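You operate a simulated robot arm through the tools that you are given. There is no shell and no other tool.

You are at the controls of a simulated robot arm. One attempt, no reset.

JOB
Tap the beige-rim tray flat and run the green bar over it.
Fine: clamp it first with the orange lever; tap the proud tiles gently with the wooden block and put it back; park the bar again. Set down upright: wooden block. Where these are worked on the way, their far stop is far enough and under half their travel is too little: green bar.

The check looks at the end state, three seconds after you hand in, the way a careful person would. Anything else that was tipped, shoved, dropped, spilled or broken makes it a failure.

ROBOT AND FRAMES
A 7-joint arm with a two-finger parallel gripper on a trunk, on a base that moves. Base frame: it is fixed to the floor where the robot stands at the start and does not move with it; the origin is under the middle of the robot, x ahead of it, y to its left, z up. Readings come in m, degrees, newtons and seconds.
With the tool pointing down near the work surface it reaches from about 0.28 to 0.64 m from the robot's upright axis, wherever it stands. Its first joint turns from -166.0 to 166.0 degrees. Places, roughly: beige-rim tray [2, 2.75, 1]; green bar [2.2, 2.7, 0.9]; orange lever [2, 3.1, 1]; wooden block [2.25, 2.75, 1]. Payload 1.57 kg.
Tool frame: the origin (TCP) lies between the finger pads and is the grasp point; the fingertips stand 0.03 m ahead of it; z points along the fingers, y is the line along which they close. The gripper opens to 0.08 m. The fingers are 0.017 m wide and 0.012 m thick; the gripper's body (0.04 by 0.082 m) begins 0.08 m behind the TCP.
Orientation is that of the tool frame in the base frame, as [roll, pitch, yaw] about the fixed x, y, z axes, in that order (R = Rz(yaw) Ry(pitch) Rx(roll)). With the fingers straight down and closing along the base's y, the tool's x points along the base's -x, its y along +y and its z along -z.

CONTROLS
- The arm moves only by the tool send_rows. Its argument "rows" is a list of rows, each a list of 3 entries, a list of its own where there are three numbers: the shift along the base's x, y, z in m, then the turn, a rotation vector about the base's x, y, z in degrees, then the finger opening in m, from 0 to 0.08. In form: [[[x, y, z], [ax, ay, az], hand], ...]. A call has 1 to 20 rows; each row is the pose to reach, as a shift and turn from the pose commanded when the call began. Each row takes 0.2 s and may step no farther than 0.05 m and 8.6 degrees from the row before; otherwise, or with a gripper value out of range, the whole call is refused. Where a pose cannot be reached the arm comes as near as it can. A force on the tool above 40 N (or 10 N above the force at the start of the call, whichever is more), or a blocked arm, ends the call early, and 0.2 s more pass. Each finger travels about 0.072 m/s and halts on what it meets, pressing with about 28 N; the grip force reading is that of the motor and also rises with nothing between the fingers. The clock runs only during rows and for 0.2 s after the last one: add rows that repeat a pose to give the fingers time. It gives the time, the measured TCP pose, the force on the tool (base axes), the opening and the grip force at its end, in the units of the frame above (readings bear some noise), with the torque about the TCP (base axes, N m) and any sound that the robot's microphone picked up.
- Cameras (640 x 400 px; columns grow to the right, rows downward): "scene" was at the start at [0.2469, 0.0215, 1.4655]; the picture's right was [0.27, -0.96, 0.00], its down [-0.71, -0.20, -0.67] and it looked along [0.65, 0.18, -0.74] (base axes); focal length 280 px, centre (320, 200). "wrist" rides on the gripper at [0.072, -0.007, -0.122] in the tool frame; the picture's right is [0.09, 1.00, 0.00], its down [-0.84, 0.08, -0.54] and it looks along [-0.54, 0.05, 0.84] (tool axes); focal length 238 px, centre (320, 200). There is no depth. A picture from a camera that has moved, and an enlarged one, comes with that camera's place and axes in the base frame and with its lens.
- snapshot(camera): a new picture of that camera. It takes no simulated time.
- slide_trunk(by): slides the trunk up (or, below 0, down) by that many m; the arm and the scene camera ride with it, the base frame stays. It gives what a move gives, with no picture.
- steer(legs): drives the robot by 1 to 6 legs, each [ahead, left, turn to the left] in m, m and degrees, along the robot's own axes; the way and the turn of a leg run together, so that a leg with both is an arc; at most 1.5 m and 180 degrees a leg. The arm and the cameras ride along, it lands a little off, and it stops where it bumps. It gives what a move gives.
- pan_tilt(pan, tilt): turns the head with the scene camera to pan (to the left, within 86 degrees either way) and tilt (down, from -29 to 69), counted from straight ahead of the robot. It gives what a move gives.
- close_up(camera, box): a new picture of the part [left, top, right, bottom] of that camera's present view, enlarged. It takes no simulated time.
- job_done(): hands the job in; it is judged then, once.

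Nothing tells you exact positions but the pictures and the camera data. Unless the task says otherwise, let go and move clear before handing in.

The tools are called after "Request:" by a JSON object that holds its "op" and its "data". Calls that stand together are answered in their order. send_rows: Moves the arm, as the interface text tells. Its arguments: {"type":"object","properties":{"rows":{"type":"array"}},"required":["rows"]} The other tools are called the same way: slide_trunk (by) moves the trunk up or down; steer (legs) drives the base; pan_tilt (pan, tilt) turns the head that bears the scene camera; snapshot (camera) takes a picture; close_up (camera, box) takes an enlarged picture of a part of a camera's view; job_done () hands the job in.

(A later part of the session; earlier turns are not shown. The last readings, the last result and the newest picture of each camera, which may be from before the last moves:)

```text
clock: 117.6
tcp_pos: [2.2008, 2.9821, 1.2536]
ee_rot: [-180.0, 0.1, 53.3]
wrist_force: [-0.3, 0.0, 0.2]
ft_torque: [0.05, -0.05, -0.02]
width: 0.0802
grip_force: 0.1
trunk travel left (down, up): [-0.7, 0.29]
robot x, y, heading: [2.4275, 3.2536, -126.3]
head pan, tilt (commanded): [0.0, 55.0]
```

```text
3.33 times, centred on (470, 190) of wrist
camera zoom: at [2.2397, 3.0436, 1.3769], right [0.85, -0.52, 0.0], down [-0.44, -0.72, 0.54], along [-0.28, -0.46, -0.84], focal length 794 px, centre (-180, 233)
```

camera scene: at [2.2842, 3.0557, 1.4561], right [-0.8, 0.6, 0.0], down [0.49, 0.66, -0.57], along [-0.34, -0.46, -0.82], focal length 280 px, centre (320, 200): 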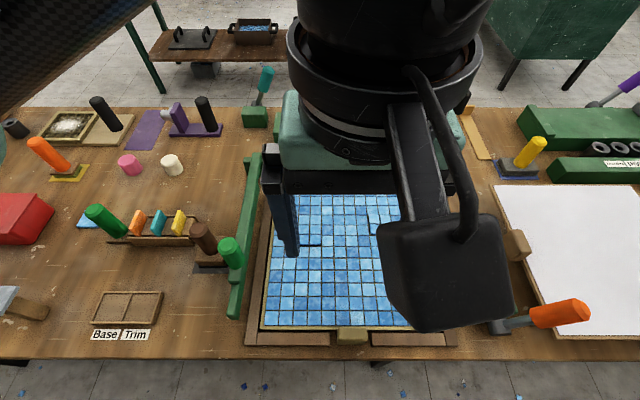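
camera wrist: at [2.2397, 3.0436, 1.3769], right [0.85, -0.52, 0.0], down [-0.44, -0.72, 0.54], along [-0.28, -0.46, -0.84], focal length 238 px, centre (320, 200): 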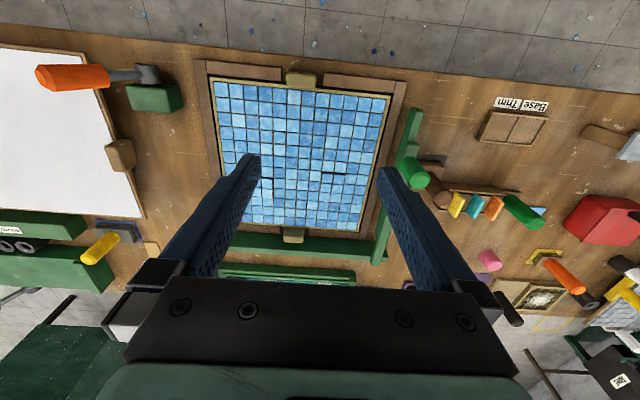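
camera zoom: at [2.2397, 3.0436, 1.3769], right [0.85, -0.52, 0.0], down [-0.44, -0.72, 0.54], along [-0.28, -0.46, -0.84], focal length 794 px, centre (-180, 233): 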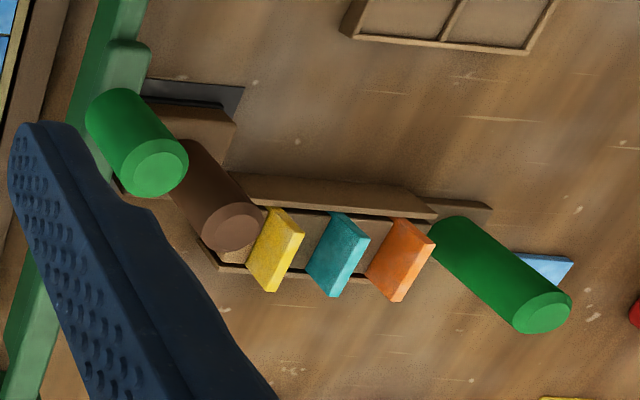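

Refined positions: tamper handle axis at (2.313, 2.718), top z≈1.00; bar knob axis at (2.2855, 2.798), top z≈1.03. I'll move over the tamper, turning the hand so its fingers close along the bench depth, clear of bar and card box.

Request:
{"op": "send_rows", "data": {"rows": [[[0.0102, -0.024, 0], [0, 0, 8.15], 0.08], [[0.0204, -0.048, 0], [0, 0, 16.3], 0.08], [[0.0306, -0.072, 0], [0, 0, 24.5], 0.08], [[0.0408, -0.096, 0], [0, 0, 32.6], 0.08], [[0.051, -0.12, 0], [0, 0, 40.8], 0.08], [[0.0612, -0.144, 0], [0, 0, 48.9], 0.08], [[0.0714, -0.168, 0], [0, 0, 57.1], 0.08], [[0.0816, -0.192, 0], [0, 0, 65.2], 0.08], [[0.0918, -0.216, 0], [0, 0, 73.4], 0.08], [[0.102, -0.24, 0], [0, 0, 81.5], 0.08], [[0.1122, -0.2641, 0], [0, 0, 89.7], 0.08], [[0.1122, -0.2641, 0], [0, 0, 89.7], 0.08]]}}

Request:
{"op": "snapshot", "data": {"camera": "wrist"}}

Request:
{"op": "snapshot", "data": {"camera": "scene"}}

```text
clock: 120.2
tcp_pos: [2.314, 2.7189, 1.2555]
ee_rot: [180.0, 0.1, 143.1]
wrist_force: [-1.0, 0.5, -0.8]
ft_torque: [0.08, 0.01, 0.0]
width: 0.0803
grip_force: 0.1
trunk travel left (down, up): [-0.7, 0.29]
robot x, y, heading: [2.4285, 3.2462, -126.4]
head pan, tilt (commanded): [0.0, 55.0]
```

```text
taken
camera wrist: at [2.2525, 2.7561, 1.3778], right [0.52, 0.85, 0.0], down [0.71, -0.44, 0.54], along [0.46, -0.29, -0.84], focal length 238 px, centre (320, 200)
```

wrist: 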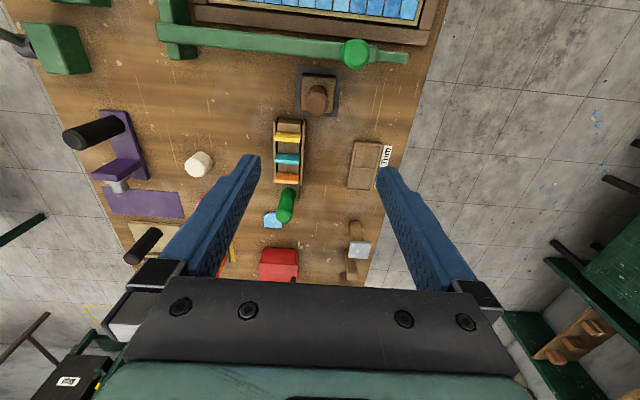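

```text
taken
camera scene: at [2.2847, 3.0559, 1.4562], right [-0.8, 0.6, 0.0], down [0.49, 0.66, -0.57], along [-0.34, -0.46, -0.82], focal length 280 px, centre (320, 200)
```

scene: 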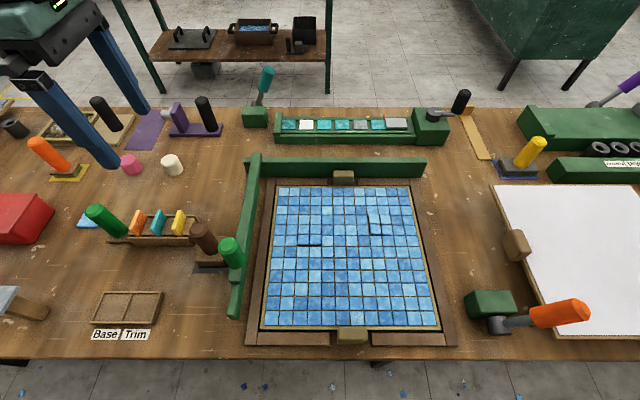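

Request:
{"op": "close_up", "data": {"camera": "wrist", "box": [260, 30, 440, 150]}}

Request:
{"op": "close_up", "data": {"camera": "scene", "box": [230, 140, 450, 350]}}

```text
3.33 times, centred on (350, 90) of wrist
camera zoom: at [2.2525, 2.7561, 1.3778], right [0.52, 0.85, 0.0], down [0.71, -0.44, 0.54], along [0.46, -0.29, -0.84], focal length 794 px, centre (220, 567)
```

zoom: 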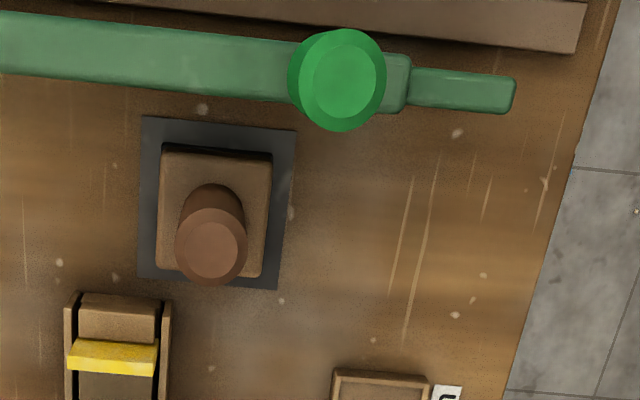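

```text
1.90 times, centred on (340, 245) of scene
camera zoom: at [2.2847, 3.0559, 1.4562], right [-0.8, 0.6, 0.0], down [0.49, 0.66, -0.57], along [-0.34, -0.46, -0.82], focal length 534 px, centre (282, 114)
```

zoom: 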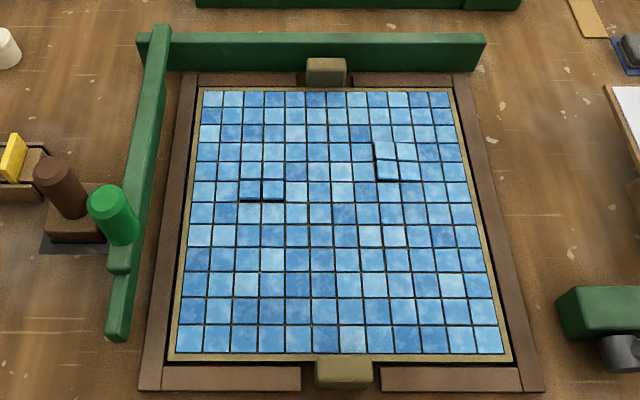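

The hand is centred over the tamper handle to within a few millimetres. Before picking it, a sharper look at the proud tiles while the view is clear.

Request:
{"op": "close_up", "data": {"camera": "scene", "box": [290, 205, 350, 260]}}

Request:
{"op": "close_up", "data": {"camera": "scene", "box": [350, 185, 410, 245]}}

Request:
{"op": "close_up", "data": {"camera": "scene", "box": [250, 170, 450, 345]}}

```text
7.27 times, centred on (320, 232) of scene
camera zoom: at [2.2847, 3.0559, 1.4562], right [-0.8, 0.6, 0.0], down [0.49, 0.66, -0.57], along [-0.34, -0.46, -0.82], focal length 2040 px, centre (320, -36)
```

zoom: 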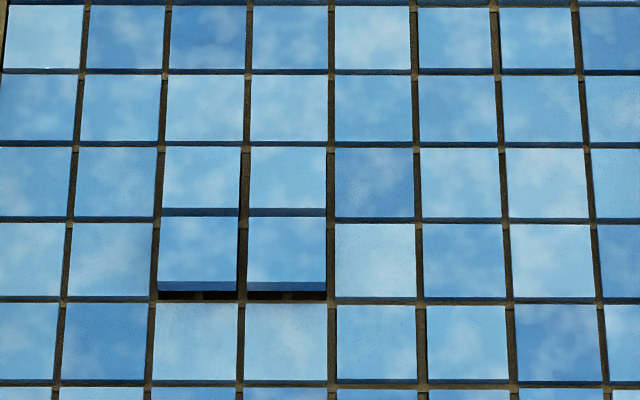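

```text
6.67 times, centred on (380, 215) of scene
camera zoom: at [2.2847, 3.0559, 1.4562], right [-0.8, 0.6, 0.0], down [0.49, 0.66, -0.57], along [-0.34, -0.46, -0.82], focal length 1870 px, centre (-80, 100)
```

zoom: 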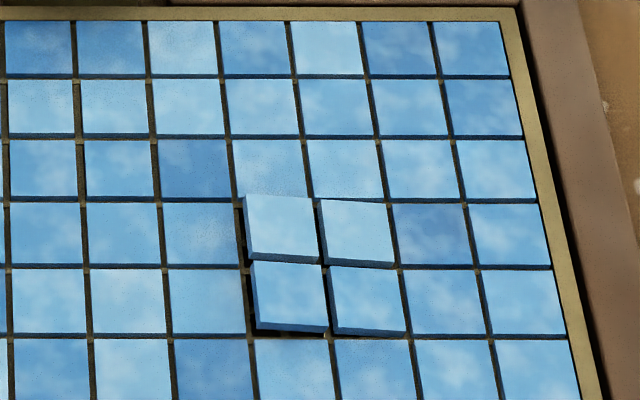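

```text
2.29 times, centred on (350, 258) of scene
camera zoom: at [2.2847, 3.0559, 1.4562], right [-0.8, 0.6, 0.0], down [0.49, 0.66, -0.57], along [-0.34, -0.46, -0.82], focal length 641 px, centre (251, 69)
```

zoom: 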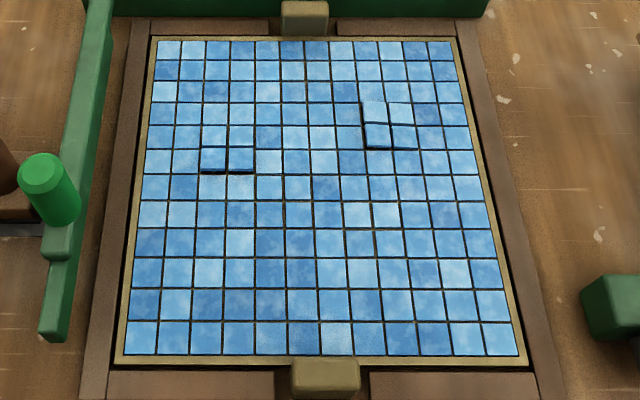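

Each proud spot is a 2×2 group of tiles: group A centred near (2.127, 2.805) and group B near (1.982, 2.880), tile surface z≈0.895. The tamper's ~6 cm face covers a group. Descending on the tamper handle.

Request:
{"op": "send_rows", "data": {"rows": [[[0.001, 0.002, -0.04], [0, 0, 0], 0.08], [[0.001, 0.002, -0.08], [0, 0, 0], 0.08], [[0.001, 0.002, -0.12], [0, 0, 0], 0.08], [[0.001, 0.002, -0.16], [0, 0, 0], 0.08], [[0.001, 0.002, -0.2], [0, 0, 0], 0.08], [[0.001, 0.002, -0.22], [0, 0, 0], 0.08], [[0.001, 0.002, -0.22], [0, 0, 0], 0.08]]}}

Request:
{"op": "snapshot", "data": {"camera": "wrist"}}

Request:
{"op": "snapshot", "data": {"camera": "scene"}}

```text
clock: 121.8
tcp_pos: [2.3147, 2.7213, 1.0334]
ee_rot: [-180.0, 0.1, 143.1]
wrist_force: [-0.2, -0.5, 0.6]
ft_torque: [0.0, 0.01, 0.01]
width: 0.0799
grip_force: 0.1
trunk travel left (down, up): [-0.7, 0.29]
robot x, y, heading: [2.4297, 3.2497, -126.6]
head pan, tilt (commanded): [0.0, 55.0]
```

```text
taken
camera wrist: at [2.2531, 2.7581, 1.1561], right [0.53, 0.85, 0.0], down [0.71, -0.44, 0.54], along [0.46, -0.29, -0.84], focal length 238 px, centre (320, 200)
```

wrist: 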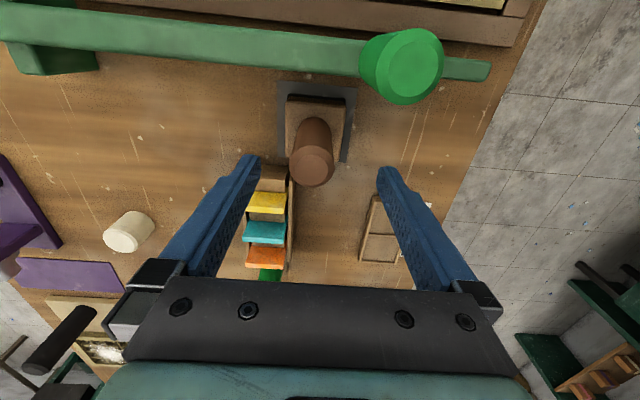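

```text
taken
camera scene: at [2.2847, 3.0556, 1.4561], right [-0.8, 0.6, 0.0], down [0.49, 0.66, -0.57], along [-0.34, -0.46, -0.82], focal length 280 px, centre (320, 200)
```

scene: 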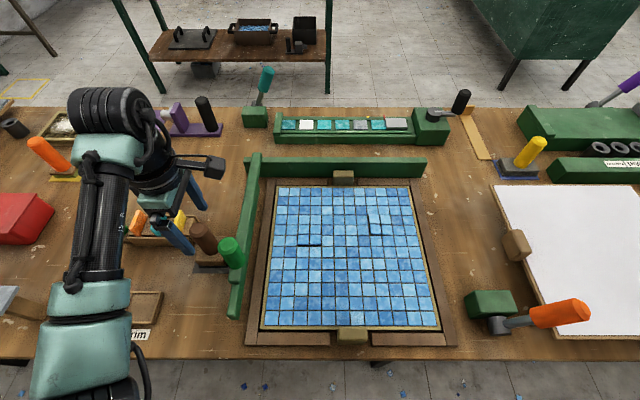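

Request:
{"op": "close_up", "data": {"camera": "wrist", "box": [230, 60, 410, 240]}}

Request:
{"op": "close_up", "data": {"camera": "scene", "box": [60, 80, 260, 300]}}

```text
2.22 times, centred on (320, 150) of wrist
camera zoom: at [2.2531, 2.7581, 1.1561], right [0.53, 0.85, 0.0], down [0.71, -0.44, 0.54], along [0.46, -0.29, -0.84], focal length 530 px, centre (320, 311)
```

zoom: 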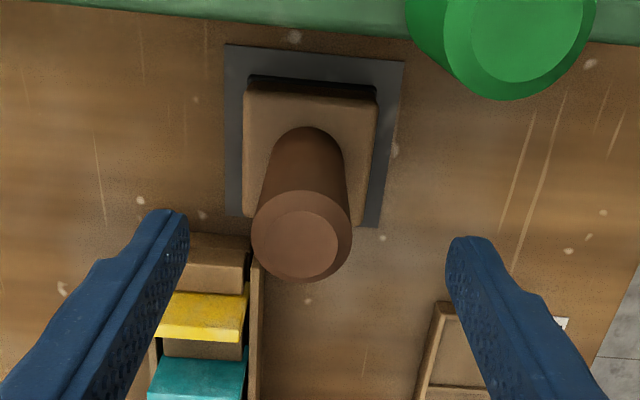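

```text
1.82 times, centred on (160, 190) of scene
camera zoom: at [2.2847, 3.0556, 1.4561], right [-0.8, 0.6, 0.0], down [0.49, 0.66, -0.57], along [-0.34, -0.46, -0.82], focal length 510 px, centre (611, 218)
```

zoom: 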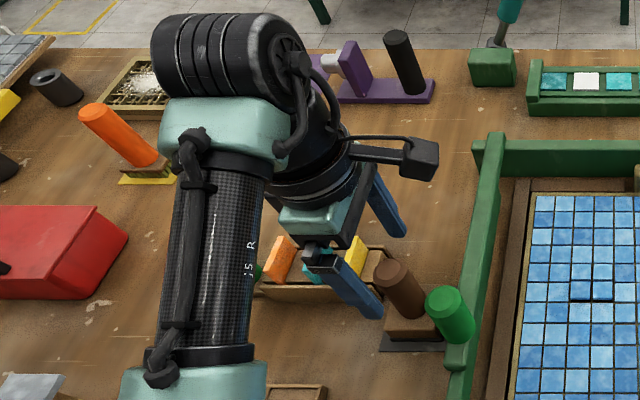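

The handle sits about 7 mm toward the front of the hand's centre; I'll correct for that and go down to grasp height.

Request:
{"op": "send_rows", "data": {"rows": [[[-0.0045, -0.0052, 0], [0, 0, 0], 0.08], [[-0.0045, -0.0052, -0.03], [0, 0, 0], 0.08], [[-0.0045, -0.0052, -0.055], [0, 0, 0], 0.08], [[-0.0045, -0.0052, -0.068], [0, 0, 0], 0.08], [[-0.0045, -0.0052, -0.068], [0, 0, 0], 0.08]]}}

Request:
{"op": "snapshot", "data": {"camera": "wrist"}}

Request:
{"op": "close_up", "data": {"camera": "scene", "box": [60, 80, 260, 300]}}

```text
clock: 123.0
tcp_pos: [2.3104, 2.7156, 0.9654]
ee_rot: [180.0, 0.1, 143.2]
wrist_force: [0.4, 0.3, -0.2]
ft_torque: [0.04, 0.0, 0.01]
width: 0.0801
grip_force: 0.1
trunk travel left (down, up): [-0.7, 0.29]
robot x, y, heading: [2.4296, 3.2514, -126.8]
head pan, tilt (commanded): [0.0, 55.0]
```

```text
taken
camera wrist: at [2.249, 2.7522, 1.0882], right [0.52, 0.85, 0.0], down [0.71, -0.44, 0.54], along [0.46, -0.29, -0.84], focal length 238 px, centre (320, 200)
```

wrist: 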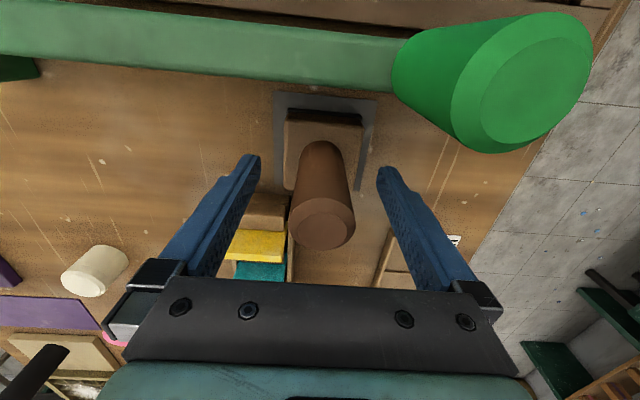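

```text
1.82 times, centred on (160, 190) of scene
camera zoom: at [2.2848, 3.0556, 1.4561], right [-0.8, 0.6, 0.0], down [0.49, 0.66, -0.57], along [-0.34, -0.46, -0.82], focal length 510 px, centre (611, 218)
```

zoom: 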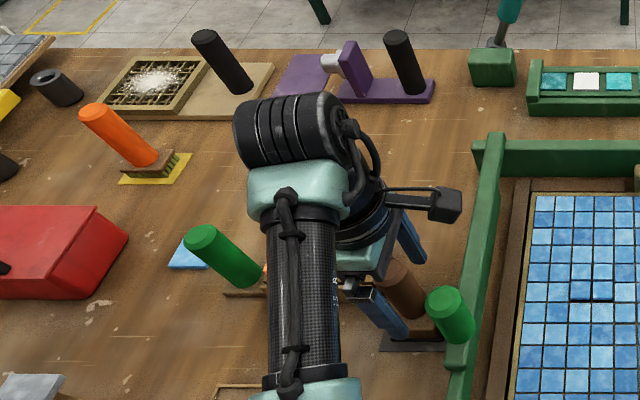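

The handle stands centred between the fingers. Closing and lifting slightly.

Request:
{"op": "send_rows", "data": {"rows": [[[0, 0, 0], [0, 0, 0], 0.05], [[0, 0, 0], [0, 0, 0], 0.03], [[0, 0, 0], [0, 0, 0], 0.02], [[0, 0, 0], [0, 0, 0], 0.02]]}}

Request:
{"op": "send_rows", "data": {"rows": [[[0, 0, 0.01], [0, 0, 0], 0.02], [[0, 0, 0.03], [0, 0, 0], 0.02], [[0, 0, 0.05], [0, 0, 0], 0.02], [[0, 0, 0.05], [0, 0, 0], 0.02]]}}

Request:
{"op": "snapshot", "data": {"camera": "wrist"}}

Request:
{"op": "close_up", "data": {"camera": "scene", "box": [60, 80, 260, 300]}}

```text
clock: 124.0
tcp_pos: [2.3106, 2.7148, 0.9655]
ee_rot: [-180.0, 0.1, 143.0]
wrist_force: [0.9, 1.0, 0.1]
ft_torque: [0.05, -0.07, -0.02]
width: 0.0333
grip_force: 27.9
trunk travel left (down, up): [-0.7, 0.29]
robot x, y, heading: [2.4287, 3.2543, -126.5]
head pan, tilt (commanded): [0.0, 55.0]
```

```text
clock: 125.0
tcp_pos: [2.309, 2.7158, 1.0159]
ee_rot: [179.9, 0.0, 143.0]
wrist_force: [-0.2, -0.8, -3.2]
ft_torque: [0.01, 0.04, 0.01]
width: 0.0336
grip_force: 28.1
trunk travel left (down, up): [-0.7, 0.29]
robot x, y, heading: [2.4268, 3.2505, -126.4]
head pan, tilt (commanded): [0.0, 55.0]
```

```text
taken
camera wrist: at [2.2488, 2.7524, 1.1382], right [0.53, 0.85, 0.0], down [0.71, -0.44, 0.54], along [0.46, -0.28, -0.84], focal length 238 px, centre (320, 200)
```

wrist: 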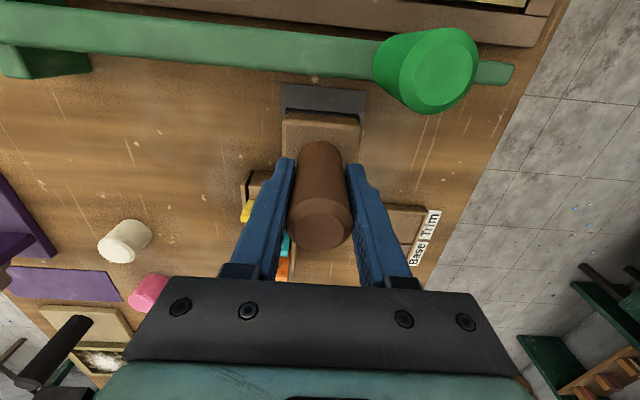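

```text
1.82 times, centred on (160, 190) of scene
camera zoom: at [2.2843, 3.0553, 1.456], right [-0.8, 0.6, 0.0], down [0.49, 0.66, -0.57], along [-0.34, -0.46, -0.82], focal length 510 px, centre (611, 218)
```

zoom: 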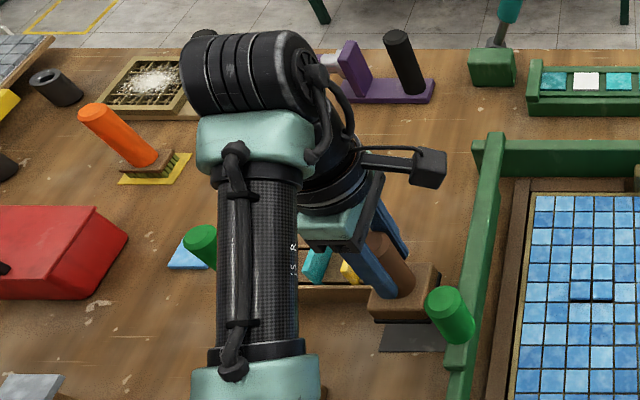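

The block is held firmly (lifted cleanly, ~0.3 kg). Raising it over the bar and carrying it above tile group A.

Request:
{"op": "send_rows", "data": {"rows": [[[0, 0, 0.045], [0, 0, 0], 0.02], [[0, 0, 0.09], [0, 0, 0], 0.02], [[0, 0, 0.135], [0, 0, 0], 0.02], [[-0.036, 0.0177, 0.135], [0, 0, 0], 0.02], [[-0.072, 0.0355, 0.135], [0, 0, 0], 0.02], [[-0.109, 0.0532, 0.135], [0, 0, 0], 0.02], [[-0.1456, 0.071, 0.135], [0, 0, 0], 0.02], [[-0.1822, 0.0887, 0.135], [0, 0, 0], 0.02], [[-0.1822, 0.0887, 0.135], [0, 0, 0], 0.02]]}}

Request:
{"op": "snapshot", "data": {"camera": "scene"}}

Request:
{"op": "snapshot", "data": {"camera": "wrist"}}

```text
clock: 127.0
tcp_pos: [2.1277, 2.8058, 1.1507]
ee_rot: [179.9, 0.1, 143.2]
wrist_force: [0.1, -0.4, -3.1]
ft_torque: [-0.01, 0.03, -0.03]
width: 0.0332
grip_force: 28.4
trunk travel left (down, up): [-0.7, 0.29]
robot x, y, heading: [2.4304, 3.2497, -126.4]
head pan, tilt (commanded): [0.0, 55.0]
```

```text
taken
camera scene: at [2.2853, 3.0552, 1.4561], right [-0.8, 0.6, 0.0], down [0.49, 0.66, -0.57], along [-0.34, -0.46, -0.82], focal length 280 px, centre (320, 200)
```

scene: 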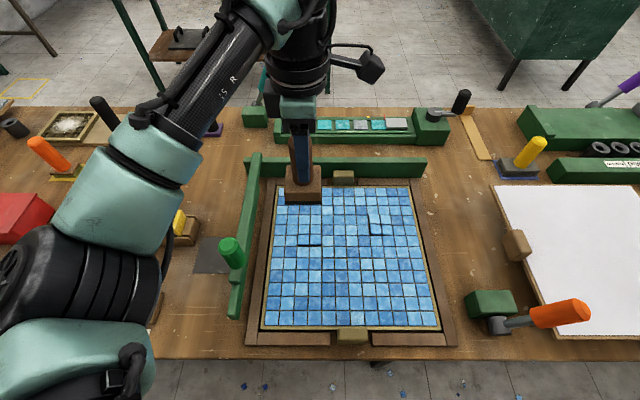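

```text
taken
camera wrist: at [2.0673, 2.8414, 1.2735], right [0.52, 0.85, 0.0], down [0.71, -0.44, 0.54], along [0.46, -0.28, -0.84], focal length 238 px, centre (320, 200)
```

wrist: 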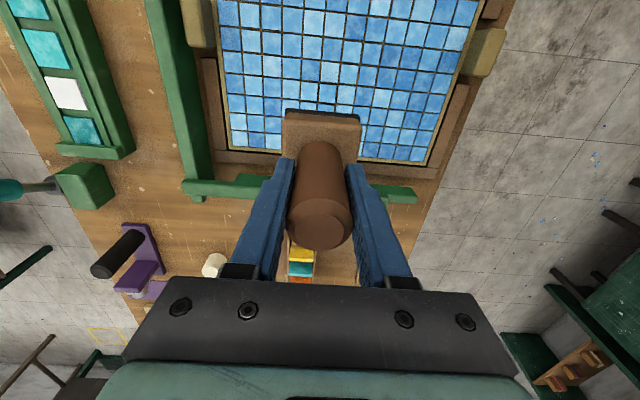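

The block hovers over the tray's left-hand area. Lowering toward group A to check alignment.

Request:
{"op": "send_rows", "data": {"rows": [[[0, 0, -0.04], [0, 0, 0], 0.02], [[0, 0, -0.08], [0, 0, 0], 0.02], [[0, 0, -0.12], [0, 0, 0], 0.02], [[0, 0, -0.145], [0, 0, 0], 0.02], [[0, 0, -0.145], [0, 0, 0], 0.02]]}}

Request:
{"op": "snapshot", "data": {"camera": "scene"}}

Request:
{"op": "close_up", "data": {"camera": "scene", "box": [270, 180, 390, 280]}}

```text
clock: 128.2
tcp_pos: [2.1288, 2.8043, 1.0056]
ee_rot: [179.9, 0.1, 143.0]
wrist_force: [0.0, 1.0, -3.4]
ft_torque: [-0.03, 0.03, 0.02]
width: 0.0335
grip_force: 27.6
trunk travel left (down, up): [-0.7, 0.29]
robot x, y, heading: [2.4269, 3.247, -126.5]
head pan, tilt (commanded): [0.0, 55.0]
```

```text
taken
camera scene: at [2.2847, 3.0554, 1.4561], right [-0.8, 0.6, 0.0], down [0.49, 0.66, -0.57], along [-0.34, -0.46, -0.82], focal length 280 px, centre (320, 200)
```

scene: 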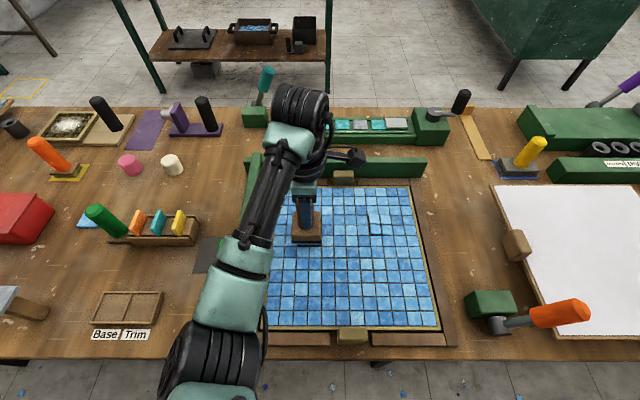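

```text
4.00 times, centred on (330, 230) of scene
camera zoom: at [2.2847, 3.0554, 1.4561], right [-0.8, 0.6, 0.0], down [0.49, 0.66, -0.57], along [-0.34, -0.46, -0.82], focal length 1122 px, centre (280, 80)
```

zoom: 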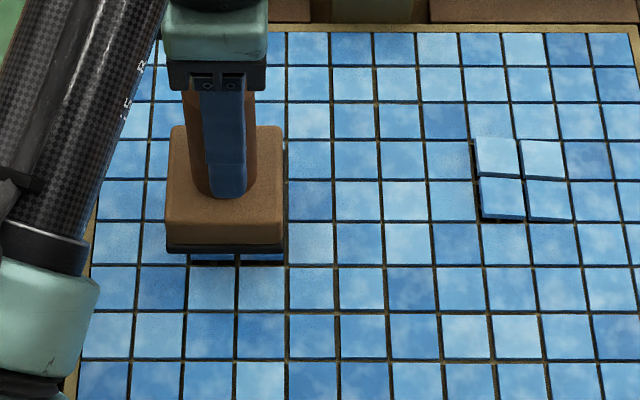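

Block and group A are nearly aligned; I'll shift 4 mm toward the lever side and lower slowly, reading the force.

Request:
{"op": "send_rows", "data": {"rows": [[[-0.0032, 0.0024, 0], [0, 0, 0], 0.02], [[-0.0032, 0.0024, -0.004], [0, 0, 0], 0.02], [[-0.0032, 0.0024, -0.008], [0, 0, 0], 0.02], [[-0.0032, 0.0024, -0.011], [0, 0, 0], 0.02], [[-0.0032, 0.0024, -0.011], [0, 0, 0], 0.02]]}}

Request:
{"op": "close_up", "data": {"camera": "scene", "box": [270, 180, 390, 280]}}

```text
clock: 129.4
tcp_pos: [2.1257, 2.8069, 0.9951]
ee_rot: [179.9, 0.1, 143.1]
wrist_force: [-0.1, -0.7, -2.3]
ft_torque: [0.02, 0.01, -0.01]
width: 0.0334
grip_force: 28.2
trunk travel left (down, up): [-0.7, 0.29]
robot x, y, heading: [2.4283, 3.2493, -126.8]
head pan, tilt (commanded): [0.0, 55.0]
```

```text
4.00 times, centred on (330, 230) of scene
camera zoom: at [2.2846, 3.0554, 1.4561], right [-0.8, 0.6, 0.0], down [0.49, 0.66, -0.57], along [-0.34, -0.46, -0.82], focal length 1122 px, centre (280, 80)
```

zoom: 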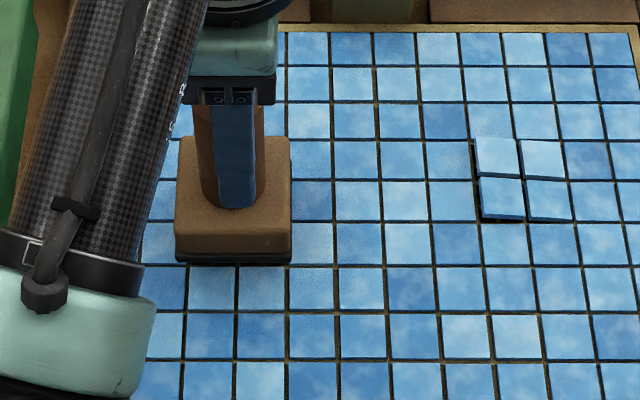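

Alignment is good. Lowering further in 2 mm steps until contact.

Request:
{"op": "send_rows", "data": {"rows": [[[0, 0, -0.002], [0, 0, 0], 0.02], [[0, 0, -0.004], [0, 0, 0], 0.02], [[0, 0, -0.006], [0, 0, 0], 0.02]]}}

```text
clock: 130.2
tcp_pos: [2.1248, 2.8074, 0.9899]
ee_rot: [179.9, 0.2, 142.9]
wrist_force: [-0.8, -0.2, -3.4]
ft_torque: [0.02, 0.01, 0.0]
width: 0.0334
grip_force: 27.7
trunk travel left (down, up): [-0.7, 0.29]
robot x, y, heading: [2.4266, 3.2505, -126.4]
head pan, tilt (commanded): [0.0, 55.0]
```

Request:
{"op": "send_rows", "data": {"rows": [[[0, 0, -0.001], [0, 0, 0], 0.02], [[0, 0, -0.002], [0, 0, 0], 0.02], [[0, 0, -0.003], [0, 0, 0], 0.02]]}}

```text
clock: 131.0
tcp_pos: [2.1246, 2.8077, 0.9866]
ee_rot: [-180.0, 0.0, 143.0]
wrist_force: [0.1, 0.2, -3.6]
ft_torque: [0.01, -0.01, 0.0]
width: 0.0334
grip_force: 28.1
trunk travel left (down, up): [-0.7, 0.29]
robot x, y, heading: [2.4267, 3.2483, -126.8]
head pan, tilt (commanded): [0.0, 55.0]
```

Request:
{"op": "send_rows", "data": {"rows": [[[0, 0, -0.001], [0, 0, 0], 0.02], [[0, 0, -0.002], [0, 0, 0], 0.02], [[0, 0, -0.003], [0, 0, 0], 0.02]]}}

Request:
{"op": "close_up", "data": {"camera": "scene", "box": [270, 180, 390, 280]}}

```text
clock: 131.8
tcp_pos: [2.1259, 2.806, 0.9823]
ee_rot: [179.9, 0.1, 143.0]
wrist_force: [-0.2, 0.2, -2.9]
ft_torque: [0.01, 0.04, -0.01]
width: 0.0334
grip_force: 28.1
trunk travel left (down, up): [-0.7, 0.29]
robot x, y, heading: [2.4256, 3.2518, -126.5]
head pan, tilt (commanded): [0.0, 55.0]
```

```text
4.00 times, centred on (330, 230) of scene
camera zoom: at [2.2845, 3.0554, 1.456], right [-0.8, 0.6, 0.0], down [0.49, 0.66, -0.57], along [-0.34, -0.46, -0.82], focal length 1122 px, centre (280, 80)
```

zoom: 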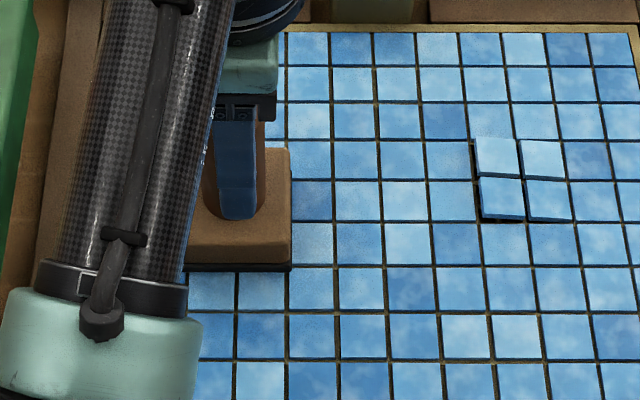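

Request:
{"op": "send_rows", "data": {"rows": [[[0, 0, -0.001], [0, 0, 0], 0.02], [[0, 0, -0.002], [0, 0, 0], 0.02], [[0, 0, -0.003], [0, 0, 0], 0.02]]}}

```text
clock: 132.6
tcp_pos: [2.1249, 2.8066, 0.9803]
ee_rot: [180.0, 0.1, 143.0]
wrist_force: [1.1, 0.3, -3.1]
ft_torque: [0.0, 0.03, 0.0]
width: 0.0335
grip_force: 28.2
trunk travel left (down, up): [-0.7, 0.29]
robot x, y, heading: [2.4295, 3.2473, -126.5]
head pan, tilt (commanded): [0.0, 55.0]
```

Request:
{"op": "send_rows", "data": {"rows": [[[0, 0, -0.001], [0, 0, 0], 0.02], [[0, 0, -0.002], [0, 0, 0], 0.02], [[0, 0, -0.003], [0, 0, 0], 0.02]]}}

```text
clock: 133.4
tcp_pos: [2.1252, 2.8068, 0.977]
ee_rot: [180.0, 0.1, 143.0]
wrist_force: [1.2, 0.8, -2.1]
ft_torque: [-0.07, -0.05, 0.01]
width: 0.0335
grip_force: 28.3
trunk travel left (down, up): [-0.7, 0.29]
robot x, y, heading: [2.4293, 3.2522, -126.6]
head pan, tilt (commanded): [0.0, 55.0]
```

Request:
{"op": "send_rows", "data": {"rows": [[[0, 0, -0.001], [0, 0, 0], 0.02], [[0, 0, -0.002], [0, 0, 0], 0.02]]}}

Request:
{"op": "close_up", "data": {"camera": "scene", "box": [270, 180, 390, 280]}}

```text
clock: 134.0
tcp_pos: [2.1261, 2.8071, 0.9772]
ee_rot: [-179.9, 0.1, 143.0]
wrist_force: [-0.4, 1.2, 11.2]
ft_torque: [0.38, -0.25, 0.03]
width: 0.0334
grip_force: 27.5
trunk travel left (down, up): [-0.7, 0.29]
robot x, y, heading: [2.4244, 3.2499, -126.4]
head pan, tilt (commanded): [0.0, 55.0]
```

```text
4.00 times, centred on (330, 230) of scene
camera zoom: at [2.2852, 3.0566, 1.4566], right [-0.8, 0.6, 0.0], down [0.49, 0.66, -0.57], along [-0.34, -0.46, -0.82], focal length 1122 px, centre (280, 80)
```

zoom: 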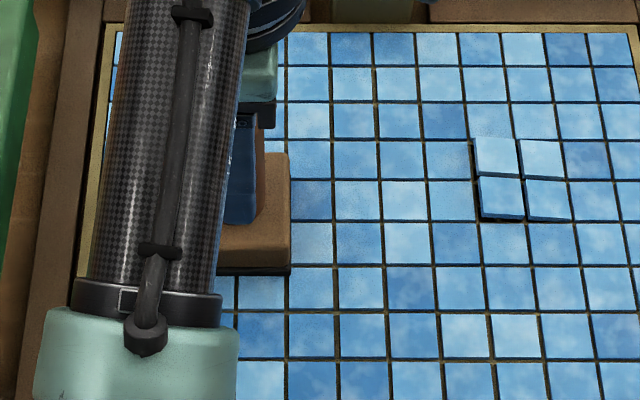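

Contact: +14 N, felt at the near edge of the block, which is the raised edge of the group. Continuing the gentle press in 1 mm steps.

Request:
{"op": "send_rows", "data": {"rows": [[[0, 0, -0.001], [0, 0, 0], 0.02], [[0, 0, -0.001], [0, 0, 0], 0.02]]}}

```text
clock: 134.6
tcp_pos: [2.1258, 2.8072, 0.9768]
ee_rot: [-179.7, 0.1, 142.9]
wrist_force: [0.7, 0.1, 25.3]
ft_torque: [0.63, -0.6, -0.04]
width: 0.0337
grip_force: 28.3
trunk travel left (down, up): [-0.7, 0.29]
robot x, y, heading: [2.4282, 3.2515, -126.7]
head pan, tilt (commanded): [0.0, 55.0]
```

28 N without further sinking. I'll lift and see whether group A has gone down.

Request:
{"op": "send_rows", "data": {"rows": [[[0, 0, 0.02], [0, 0, 0], 0.02], [[0, 0, 0.06], [0, 0, 0], 0.02], [[0, 0, 0.1], [0, 0, 0], 0.02], [[0, 0, 0.14], [0, 0, 0], 0.02], [[0, 0, 0.16], [0, 0, 0], 0.02], [[0, 0, 0.16], [0, 0, 0], 0.02]]}}

Request:
{"op": "close_up", "data": {"camera": "scene", "box": [290, 205, 350, 260]}}

Request:
{"op": "close_up", "data": {"camera": "scene", "box": [250, 160, 450, 345]}}

```text
clock: 136.0
tcp_pos: [2.1258, 2.8066, 1.1349]
ee_rot: [179.9, 0.1, 143.2]
wrist_force: [0.9, 0.2, -3.0]
ft_torque: [0.01, 0.0, 0.0]
width: 0.0331
grip_force: 28.4
trunk travel left (down, up): [-0.7, 0.29]
robot x, y, heading: [2.427, 3.2502, -126.5]
head pan, tilt (commanded): [0.0, 55.0]
```

```text
7.27 times, centred on (320, 232) of scene
camera zoom: at [2.2846, 3.0554, 1.4561], right [-0.8, 0.6, 0.0], down [0.49, 0.66, -0.57], along [-0.34, -0.46, -0.82], focal length 2040 px, centre (320, -36)
```

zoom: 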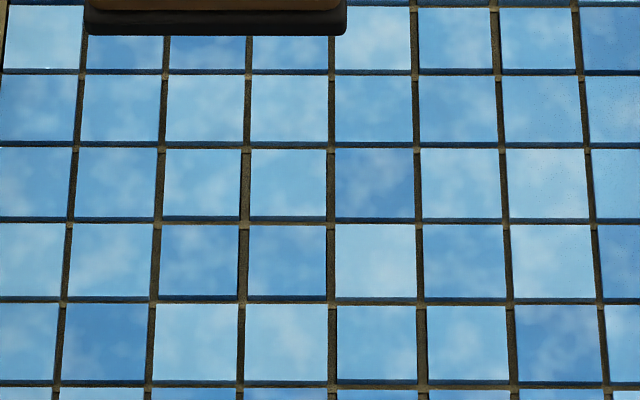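

```text
2.16 times, centred on (350, 252) of scene
camera zoom: at [2.2846, 3.0554, 1.4561], right [-0.8, 0.6, 0.0], down [0.49, 0.66, -0.57], along [-0.34, -0.46, -0.82], focal length 606 px, centre (255, 86)
```

zoom: 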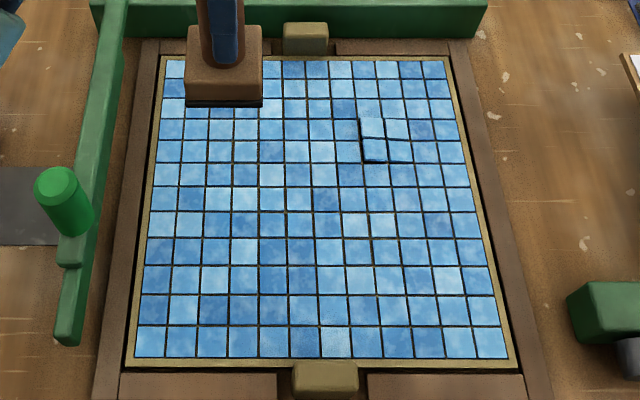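

Group A is flush now. Moving the block over to group B.

Request:
{"op": "send_rows", "data": {"rows": [[[-0.036, 0.0188, 0], [0, 0, 0], 0.02], [[-0.072, 0.0375, 0], [0, 0, 0], 0.02], [[-0.108, 0.0563, 0], [0, 0, 0], 0.02], [[-0.1445, 0.075, 0], [0, 0, 0], 0.02], [[-0.1445, 0.075, -0.04], [0, 0, 0], 0.02], [[-0.1445, 0.075, -0.08], [0, 0, 0], 0.02], [[-0.1445, 0.075, -0.12], [0, 0, 0], 0.02], [[-0.1445, 0.075, -0.135], [0, 0, 0], 0.02], [[-0.1445, 0.075, -0.135], [0, 0, 0], 0.02]]}}

Request:
{"op": "snapshot", "data": {"camera": "scene"}}

Request:
{"op": "close_up", "data": {"camera": "scene", "box": [330, 160, 430, 260]}}

```text
clock: 138.0
tcp_pos: [1.9817, 2.8821, 0.9997]
ee_rot: [180.0, 0.1, 143.0]
wrist_force: [-0.1, -0.5, -2.3]
ft_torque: [-0.03, -0.01, 0.02]
width: 0.0334
grip_force: 28.1
trunk travel left (down, up): [-0.7, 0.29]
robot x, y, heading: [2.4298, 3.2504, -126.7]
head pan, tilt (commanded): [0.0, 55.0]
```

```text
taken
camera scene: at [2.2845, 3.0554, 1.456], right [-0.8, 0.6, 0.0], down [0.49, 0.66, -0.57], along [-0.34, -0.46, -0.82], focal length 280 px, centre (320, 200)
```

scene: 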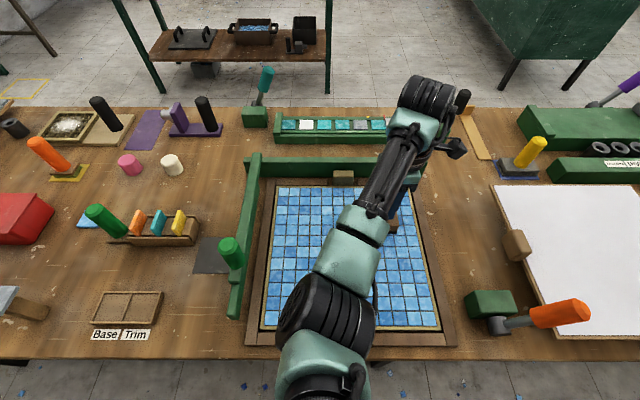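

```text
4.00 times, centred on (380, 210) of scene
camera zoom: at [2.2845, 3.0554, 1.456], right [-0.8, 0.6, 0.0], down [0.49, 0.66, -0.57], along [-0.34, -0.46, -0.82], focal length 1122 px, centre (80, 160)
```

zoom: 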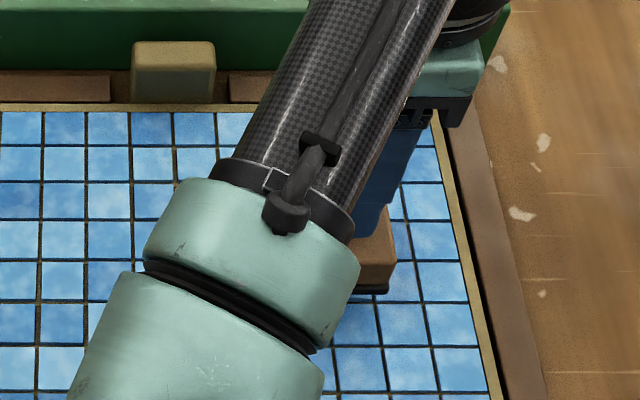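

The forearm hides most of the view, but the visible block corner agrees with the planned place over group B. Lowering to just above contact, then in 1 mm steps.

Request:
{"op": "send_rows", "data": {"rows": [[[0, 0, -0.004], [0, 0, 0], 0.02], [[0, 0, -0.008], [0, 0, 0], 0.02], [[0, 0, -0.012], [0, 0, 0], 0.02], [[0, 0, -0.015], [0, 0, 0], 0.02], [[0, 0, -0.015], [0, 0, 0], 0.02]]}}

```text
clock: 139.2
tcp_pos: [1.9814, 2.882, 0.9843]
ee_rot: [180.0, 0.1, 143.0]
wrist_force: [-0.6, 0.0, -2.9]
ft_torque: [0.0, 0.03, -0.01]
width: 0.0334
grip_force: 27.3
trunk travel left (down, up): [-0.7, 0.29]
robot x, y, heading: [2.4242, 3.2512, -126.7]
head pan, tilt (commanded): [0.0, 55.0]
```

Request:
{"op": "send_rows", "data": {"rows": [[[0, 0, -0.0015], [0, 0, 0], 0.02], [[0, 0, -0.003], [0, 0, 0], 0.02], [[0, 0, -0.003], [0, 0, 0], 0.02]]}}

```text
clock: 140.0
tcp_pos: [1.9798, 2.8818, 0.982]
ee_rot: [180.0, 0.2, 143.1]
wrist_force: [-0.1, 0.0, -2.8]
ft_torque: [0.02, 0.0, -0.01]
width: 0.0336
grip_force: 28.4
trunk travel left (down, up): [-0.7, 0.29]
robot x, y, heading: [2.4293, 3.252, -126.6]
head pan, tilt (commanded): [0.0, 55.0]
```

Request:
{"op": "send_rows", "data": {"rows": [[[0, 0, -0.001], [0, 0, 0], 0.02], [[0, 0, -0.002], [0, 0, 0], 0.02], [[0, 0, -0.003], [0, 0, 0], 0.02]]}}

```text
clock: 140.8
tcp_pos: [1.98, 2.8826, 0.9789]
ee_rot: [180.0, 0.2, 142.9]
wrist_force: [-1.2, 0.3, -2.2]
ft_torque: [-0.01, 0.01, 0.0]
width: 0.0333
grip_force: 28.4
trunk travel left (down, up): [-0.7, 0.29]
robot x, y, heading: [2.4289, 3.2522, -126.6]
head pan, tilt (commanded): [0.0, 55.0]
```

Request:
{"op": "send_rows", "data": {"rows": [[[0, 0, -0.001], [0, 0, 0], 0.02], [[0, 0, -0.002], [0, 0, 0], 0.02]]}}

```text
clock: 141.4
tcp_pos: [1.9806, 2.8815, 0.9768]
ee_rot: [180.0, 0.0, 142.9]
wrist_force: [0.9, -0.2, 1.7]
ft_torque: [0.02, -0.25, -0.03]
width: 0.0334
grip_force: 27.9
trunk travel left (down, up): [-0.7, 0.29]
robot x, y, heading: [2.4286, 3.2528, -126.6]
head pan, tilt (commanded): [0.0, 55.0]
```

Request:
{"op": "send_rows", "data": {"rows": [[[0, 0, -0.001], [0, 0, 0], 0.02], [[0, 0, -0.001], [0, 0, 0], 0.02]]}}

```text
clock: 142.0
tcp_pos: [1.9803, 2.8828, 0.9782]
ee_rot: [-179.8, 0.1, 143.1]
wrist_force: [-0.4, -0.1, 10.0]
ft_torque: [0.1, -0.54, 0.03]
width: 0.0334
grip_force: 28.1
trunk travel left (down, up): [-0.7, 0.29]
robot x, y, heading: [2.4246, 3.246, -126.4]
head pan, tilt (commanded): [0.0, 55.0]
```

Contact is at the raised corner of group B, as expected. Pressing slightly more.

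Request:
{"op": "send_rows", "data": {"rows": [[[0, 0, -0.001], [0, 0, 0], 0.02], [[0, 0, -0.001], [0, 0, 0], 0.02]]}}

```text
clock: 142.6
tcp_pos: [1.9807, 2.8823, 0.9754]
ee_rot: [-179.8, -0.1, 143.0]
wrist_force: [-1.3, 0.0, 19.6]
ft_torque: [0.28, -0.71, -0.03]
width: 0.0333
grip_force: 27.8
trunk travel left (down, up): [-0.7, 0.29]
robot x, y, heading: [2.4257, 3.2513, -126.6]
head pan, tilt (commanded): [0.0, 55.0]
```

Request:
{"op": "send_rows", "data": {"rows": [[[0, 0, -0.0007], [0, 0, 0], 0.02], [[0, 0, -0.0007], [0, 0, 0], 0.02]]}}

Request:
{"op": "send_rows", "data": {"rows": [[[0, 0, 0.02], [0, 0, 0], 0.02], [[0, 0, 0.06], [0, 0, 0], 0.02], [[0, 0, 0.1], [0, 0, 0], 0.02], [[0, 0, 0.14], [0, 0, 0], 0.02], [[0, 0, 0.18], [0, 0, 0], 0.02], [[0.04, -0.02, 0.2], [0, 0, 0], 0.02], [[0.08, -0.04, 0.2], [0, 0, 0], 0.02], [[0.12, -0.06, 0.2], [0, 0, 0], 0.02], [[0.16, -0.08, 0.2], [0, 0, 0], 0.02], [[0.2, -0.1, 0.2], [0, 0, 0], 0.02], [[0.2, -0.1, 0.2], [0, 0, 0], 0.02]]}}

Request:
{"op": "close_up", "data": {"camera": "scene", "box": [350, 185, 410, 245]}}

Request:
{"op": "snapshot", "data": {"camera": "scene"}}

```text
clock: 143.2
tcp_pos: [1.9808, 2.8818, 0.9768]
ee_rot: [-179.7, -0.1, 143.0]
wrist_force: [-2.7, -0.3, 27.2]
ft_torque: [0.54, -0.55, 0.03]
width: 0.0335
grip_force: 27.9
trunk travel left (down, up): [-0.7, 0.29]
robot x, y, heading: [2.4283, 3.2478, -126.6]
head pan, tilt (commanded): [0.0, 55.0]
```

```text
clock: 145.6
tcp_pos: [2.1805, 2.7831, 1.1732]
ee_rot: [180.0, 0.2, 143.1]
wrist_force: [-0.5, 0.4, -3.4]
ft_torque: [-0.01, -0.01, 0.0]
width: 0.0336
grip_force: 27.4
trunk travel left (down, up): [-0.7, 0.29]
robot x, y, heading: [2.4303, 3.2462, -126.5]
head pan, tilt (commanded): [0.0, 55.0]
```

```text
6.67 times, centred on (380, 215) of scene
camera zoom: at [2.2838, 3.0556, 1.456], right [-0.8, 0.6, 0.0], down [0.49, 0.66, -0.57], along [-0.34, -0.46, -0.82], focal length 1870 px, centre (-80, 100)
```

zoom: 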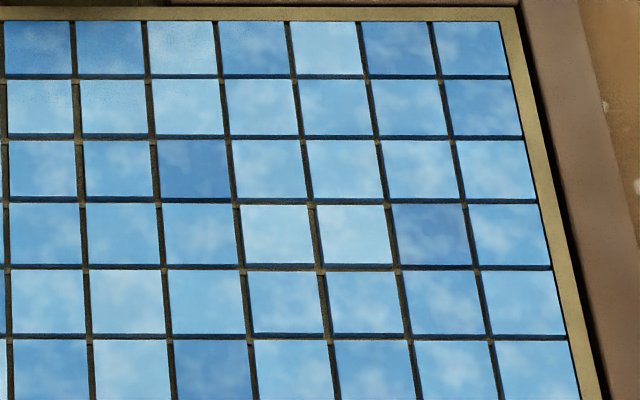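

```text
taken
camera scene: at [2.2838, 3.0556, 1.456], right [-0.8, 0.6, 0.0], down [0.49, 0.66, -0.57], along [-0.34, -0.46, -0.82], focal length 280 px, centre (320, 200)
```

scene: 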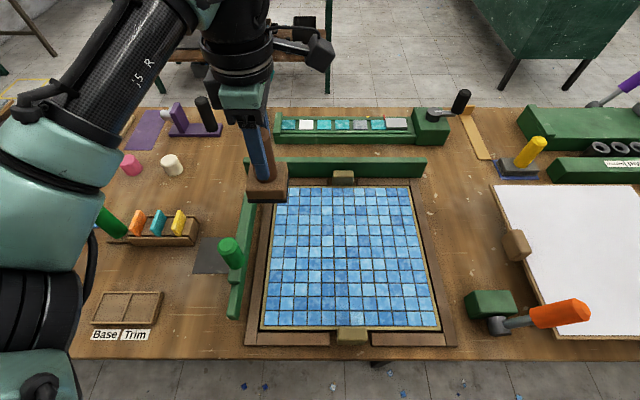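

Both groups are flush. A look over the whole tray for any other proud tiles.

Request:
{"op": "close_up", "data": {"camera": "scene", "box": [250, 180, 350, 260]}}

Request:
{"op": "close_up", "data": {"camera": "scene", "box": [250, 255, 350, 335]}}

Request:
{"op": "close_up", "data": {"camera": "scene", "box": [345, 255, 445, 335]}}

```text
5.00 times, centred on (300, 220) of scene
camera zoom: at [2.2838, 3.0556, 1.456], right [-0.8, 0.6, 0.0], down [0.49, 0.66, -0.57], along [-0.34, -0.46, -0.82], focal length 1402 px, centre (420, 100)
```

zoom: 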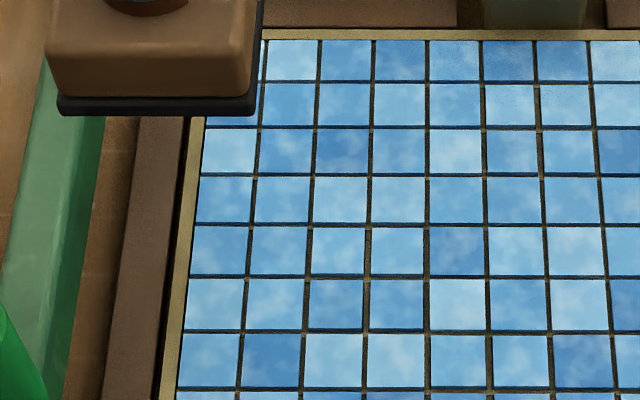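

```text
5.00 times, centred on (300, 295) of scene
camera zoom: at [2.2838, 3.0556, 1.456], right [-0.8, 0.6, 0.0], down [0.49, 0.66, -0.57], along [-0.34, -0.46, -0.82], focal length 1402 px, centre (420, -275)
```

zoom: 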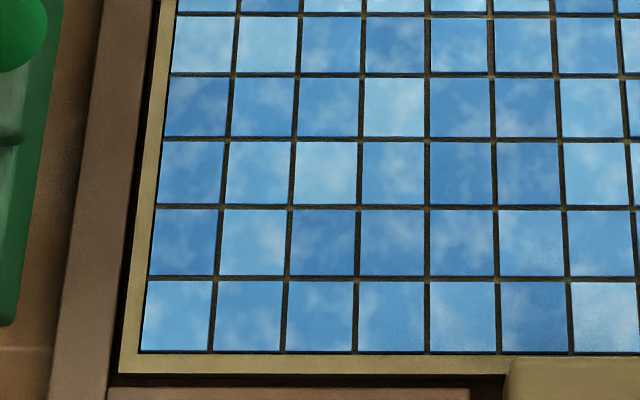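

```text
5.00 times, centred on (395, 295) of scene
camera zoom: at [2.2838, 3.0556, 1.456], right [-0.8, 0.6, 0.0], down [0.49, 0.66, -0.57], along [-0.34, -0.46, -0.82], focal length 1402 px, centre (-55, -275)
```

zoom: 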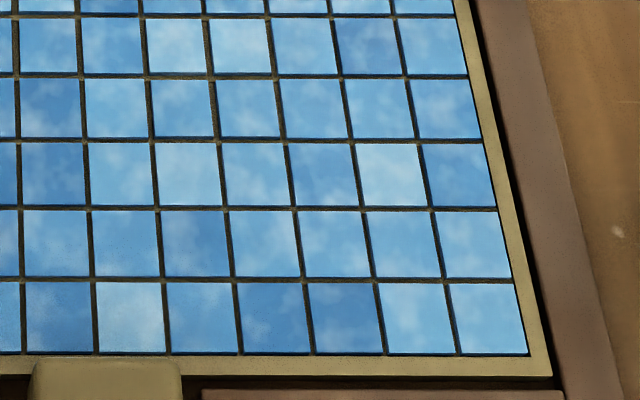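

The whole field is level. Now carrying the block back over its dark pad at the pose where I picked it up.

Request:
{"op": "send_rows", "data": {"rows": [[[0.0325, -0.017, 0], [0, 0, 0], 0.02], [[0.065, -0.034, 0], [0, 0, 0], 0.02], [[0.0975, -0.051, 0], [0, 0, 0], 0.02], [[0.13, -0.068, 0], [0, 0, 0], 0.02], [[0.13, -0.068, -0.045], [0, 0, 0], 0.02], [[0.13, -0.068, -0.09], [0, 0, 0], 0.02], [[0.13, -0.068, -0.135], [0, 0, 0], 0.02], [[0.13, -0.068, -0.17], [0, 0, 0], 0.02], [[0.13, -0.068, -0.18], [0, 0, 0], 0.02], [[0.13, -0.068, -0.18], [0, 0, 0], 0.02]]}}

Request:
{"op": "close_up", "data": {"camera": "scene", "box": [100, 140, 290, 300]}}

Request:
{"op": "snapshot", "data": {"camera": "wrist"}}

```text
clock: 147.8
tcp_pos: [2.3098, 2.7149, 0.9918]
ee_rot: [179.9, 0.2, 142.9]
wrist_force: [0.0, 0.1, -2.7]
ft_torque: [0.03, 0.02, -0.02]
width: 0.0337
grip_force: 28.3
trunk travel left (down, up): [-0.7, 0.29]
robot x, y, heading: [2.4311, 3.2495, -126.6]
head pan, tilt (commanded): [0.0, 55.0]
```

```text
2.50 times, centred on (195, 220) of scene
camera zoom: at [2.2847, 3.0553, 1.4561], right [-0.8, 0.6, 0.0], down [0.49, 0.66, -0.57], along [-0.34, -0.46, -0.82], focal length 701 px, centre (632, 150)
```

zoom: 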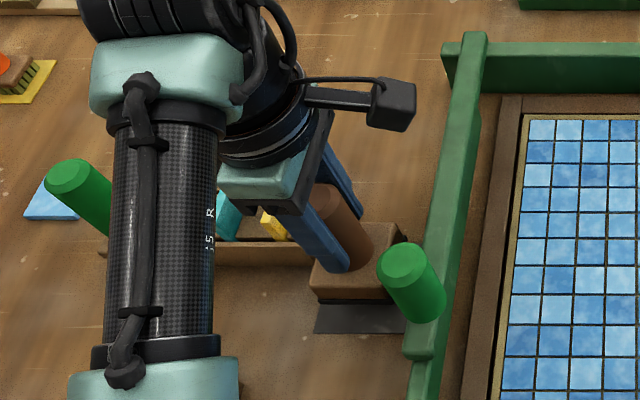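

```text
taken
camera wrist: at [2.2489, 2.7513, 1.1153], right [0.53, 0.85, 0.0], down [0.71, -0.44, 0.54], along [0.46, -0.28, -0.84], focal length 238 px, centre (320, 200)
```

wrist: 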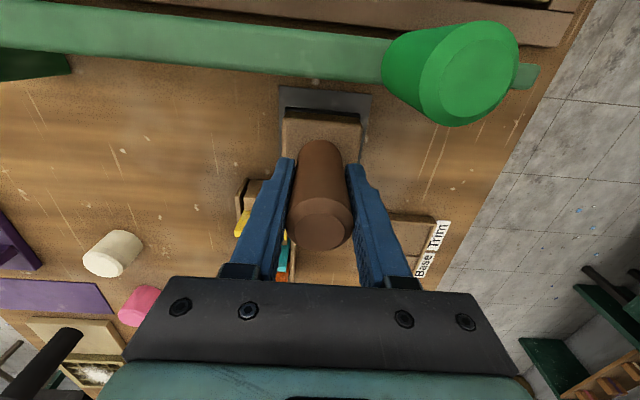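

Over its pad, tool pose matching the pick. Lowering the last 2.6 cm slowly.

Request:
{"op": "send_rows", "data": {"rows": [[[0, 0, -0.006], [0, 0, 0], 0.02], [[0, 0, -0.012], [0, 0, 0], 0.02], [[0, 0, -0.018], [0, 0, 0], 0.02], [[0, 0, -0.022], [0, 0, 0], 0.02], [[0, 0, -0.024], [0, 0, 0], 0.02]]}}

```text
clock: 149.0
tcp_pos: [2.3102, 2.7134, 0.9694]
ee_rot: [-180.0, 0.0, 143.0]
wrist_force: [0.1, -0.8, -2.7]
ft_torque: [-0.02, 0.02, 0.0]
width: 0.0334
grip_force: 28.1
trunk travel left (down, up): [-0.7, 0.29]
robot x, y, heading: [2.4289, 3.2511, -126.6]
head pan, tilt (commanded): [0.0, 55.0]
```

Request:
{"op": "send_rows", "data": {"rows": [[[0.0002, 0.001, -0.0012], [0, 0, 0], 0.02], [[0.0002, 0.001, -0.0024], [0, 0, 0], 0.02], [[0.0002, 0.001, -0.0024], [0, 0, 0], 0.02]]}}

```text
clock: 149.8
tcp_pos: [2.3109, 2.7142, 0.9665]
ee_rot: [179.9, 0.0, 143.0]
wrist_force: [-0.3, 0.1, -3.1]
ft_torque: [0.02, 0.01, 0.02]
width: 0.0333
grip_force: 27.9
trunk travel left (down, up): [-0.7, 0.29]
robot x, y, heading: [2.4251, 3.2468, -126.6]
head pan, tilt (commanded): [0.0, 55.0]
```

Request:
{"op": "send_rows", "data": {"rows": [[[0, 0, -0.001], [0, 0, 0], 0.02], [[0, 0, -0.0015], [0, 0, 0], 0.02], [[0, 0, -0.0015], [0, 0, 0], 0.02]]}}

```text
clock: 150.6
tcp_pos: [2.3103, 2.7148, 0.9656]
ee_rot: [180.0, 0.1, 143.0]
wrist_force: [0.0, 0.2, -3.0]
ft_torque: [-0.02, 0.05, 0.0]
width: 0.0335
grip_force: 28.2
trunk travel left (down, up): [-0.7, 0.29]
robot x, y, heading: [2.4289, 3.2496, -126.7]
head pan, tilt (commanded): [0.0, 55.0]
```

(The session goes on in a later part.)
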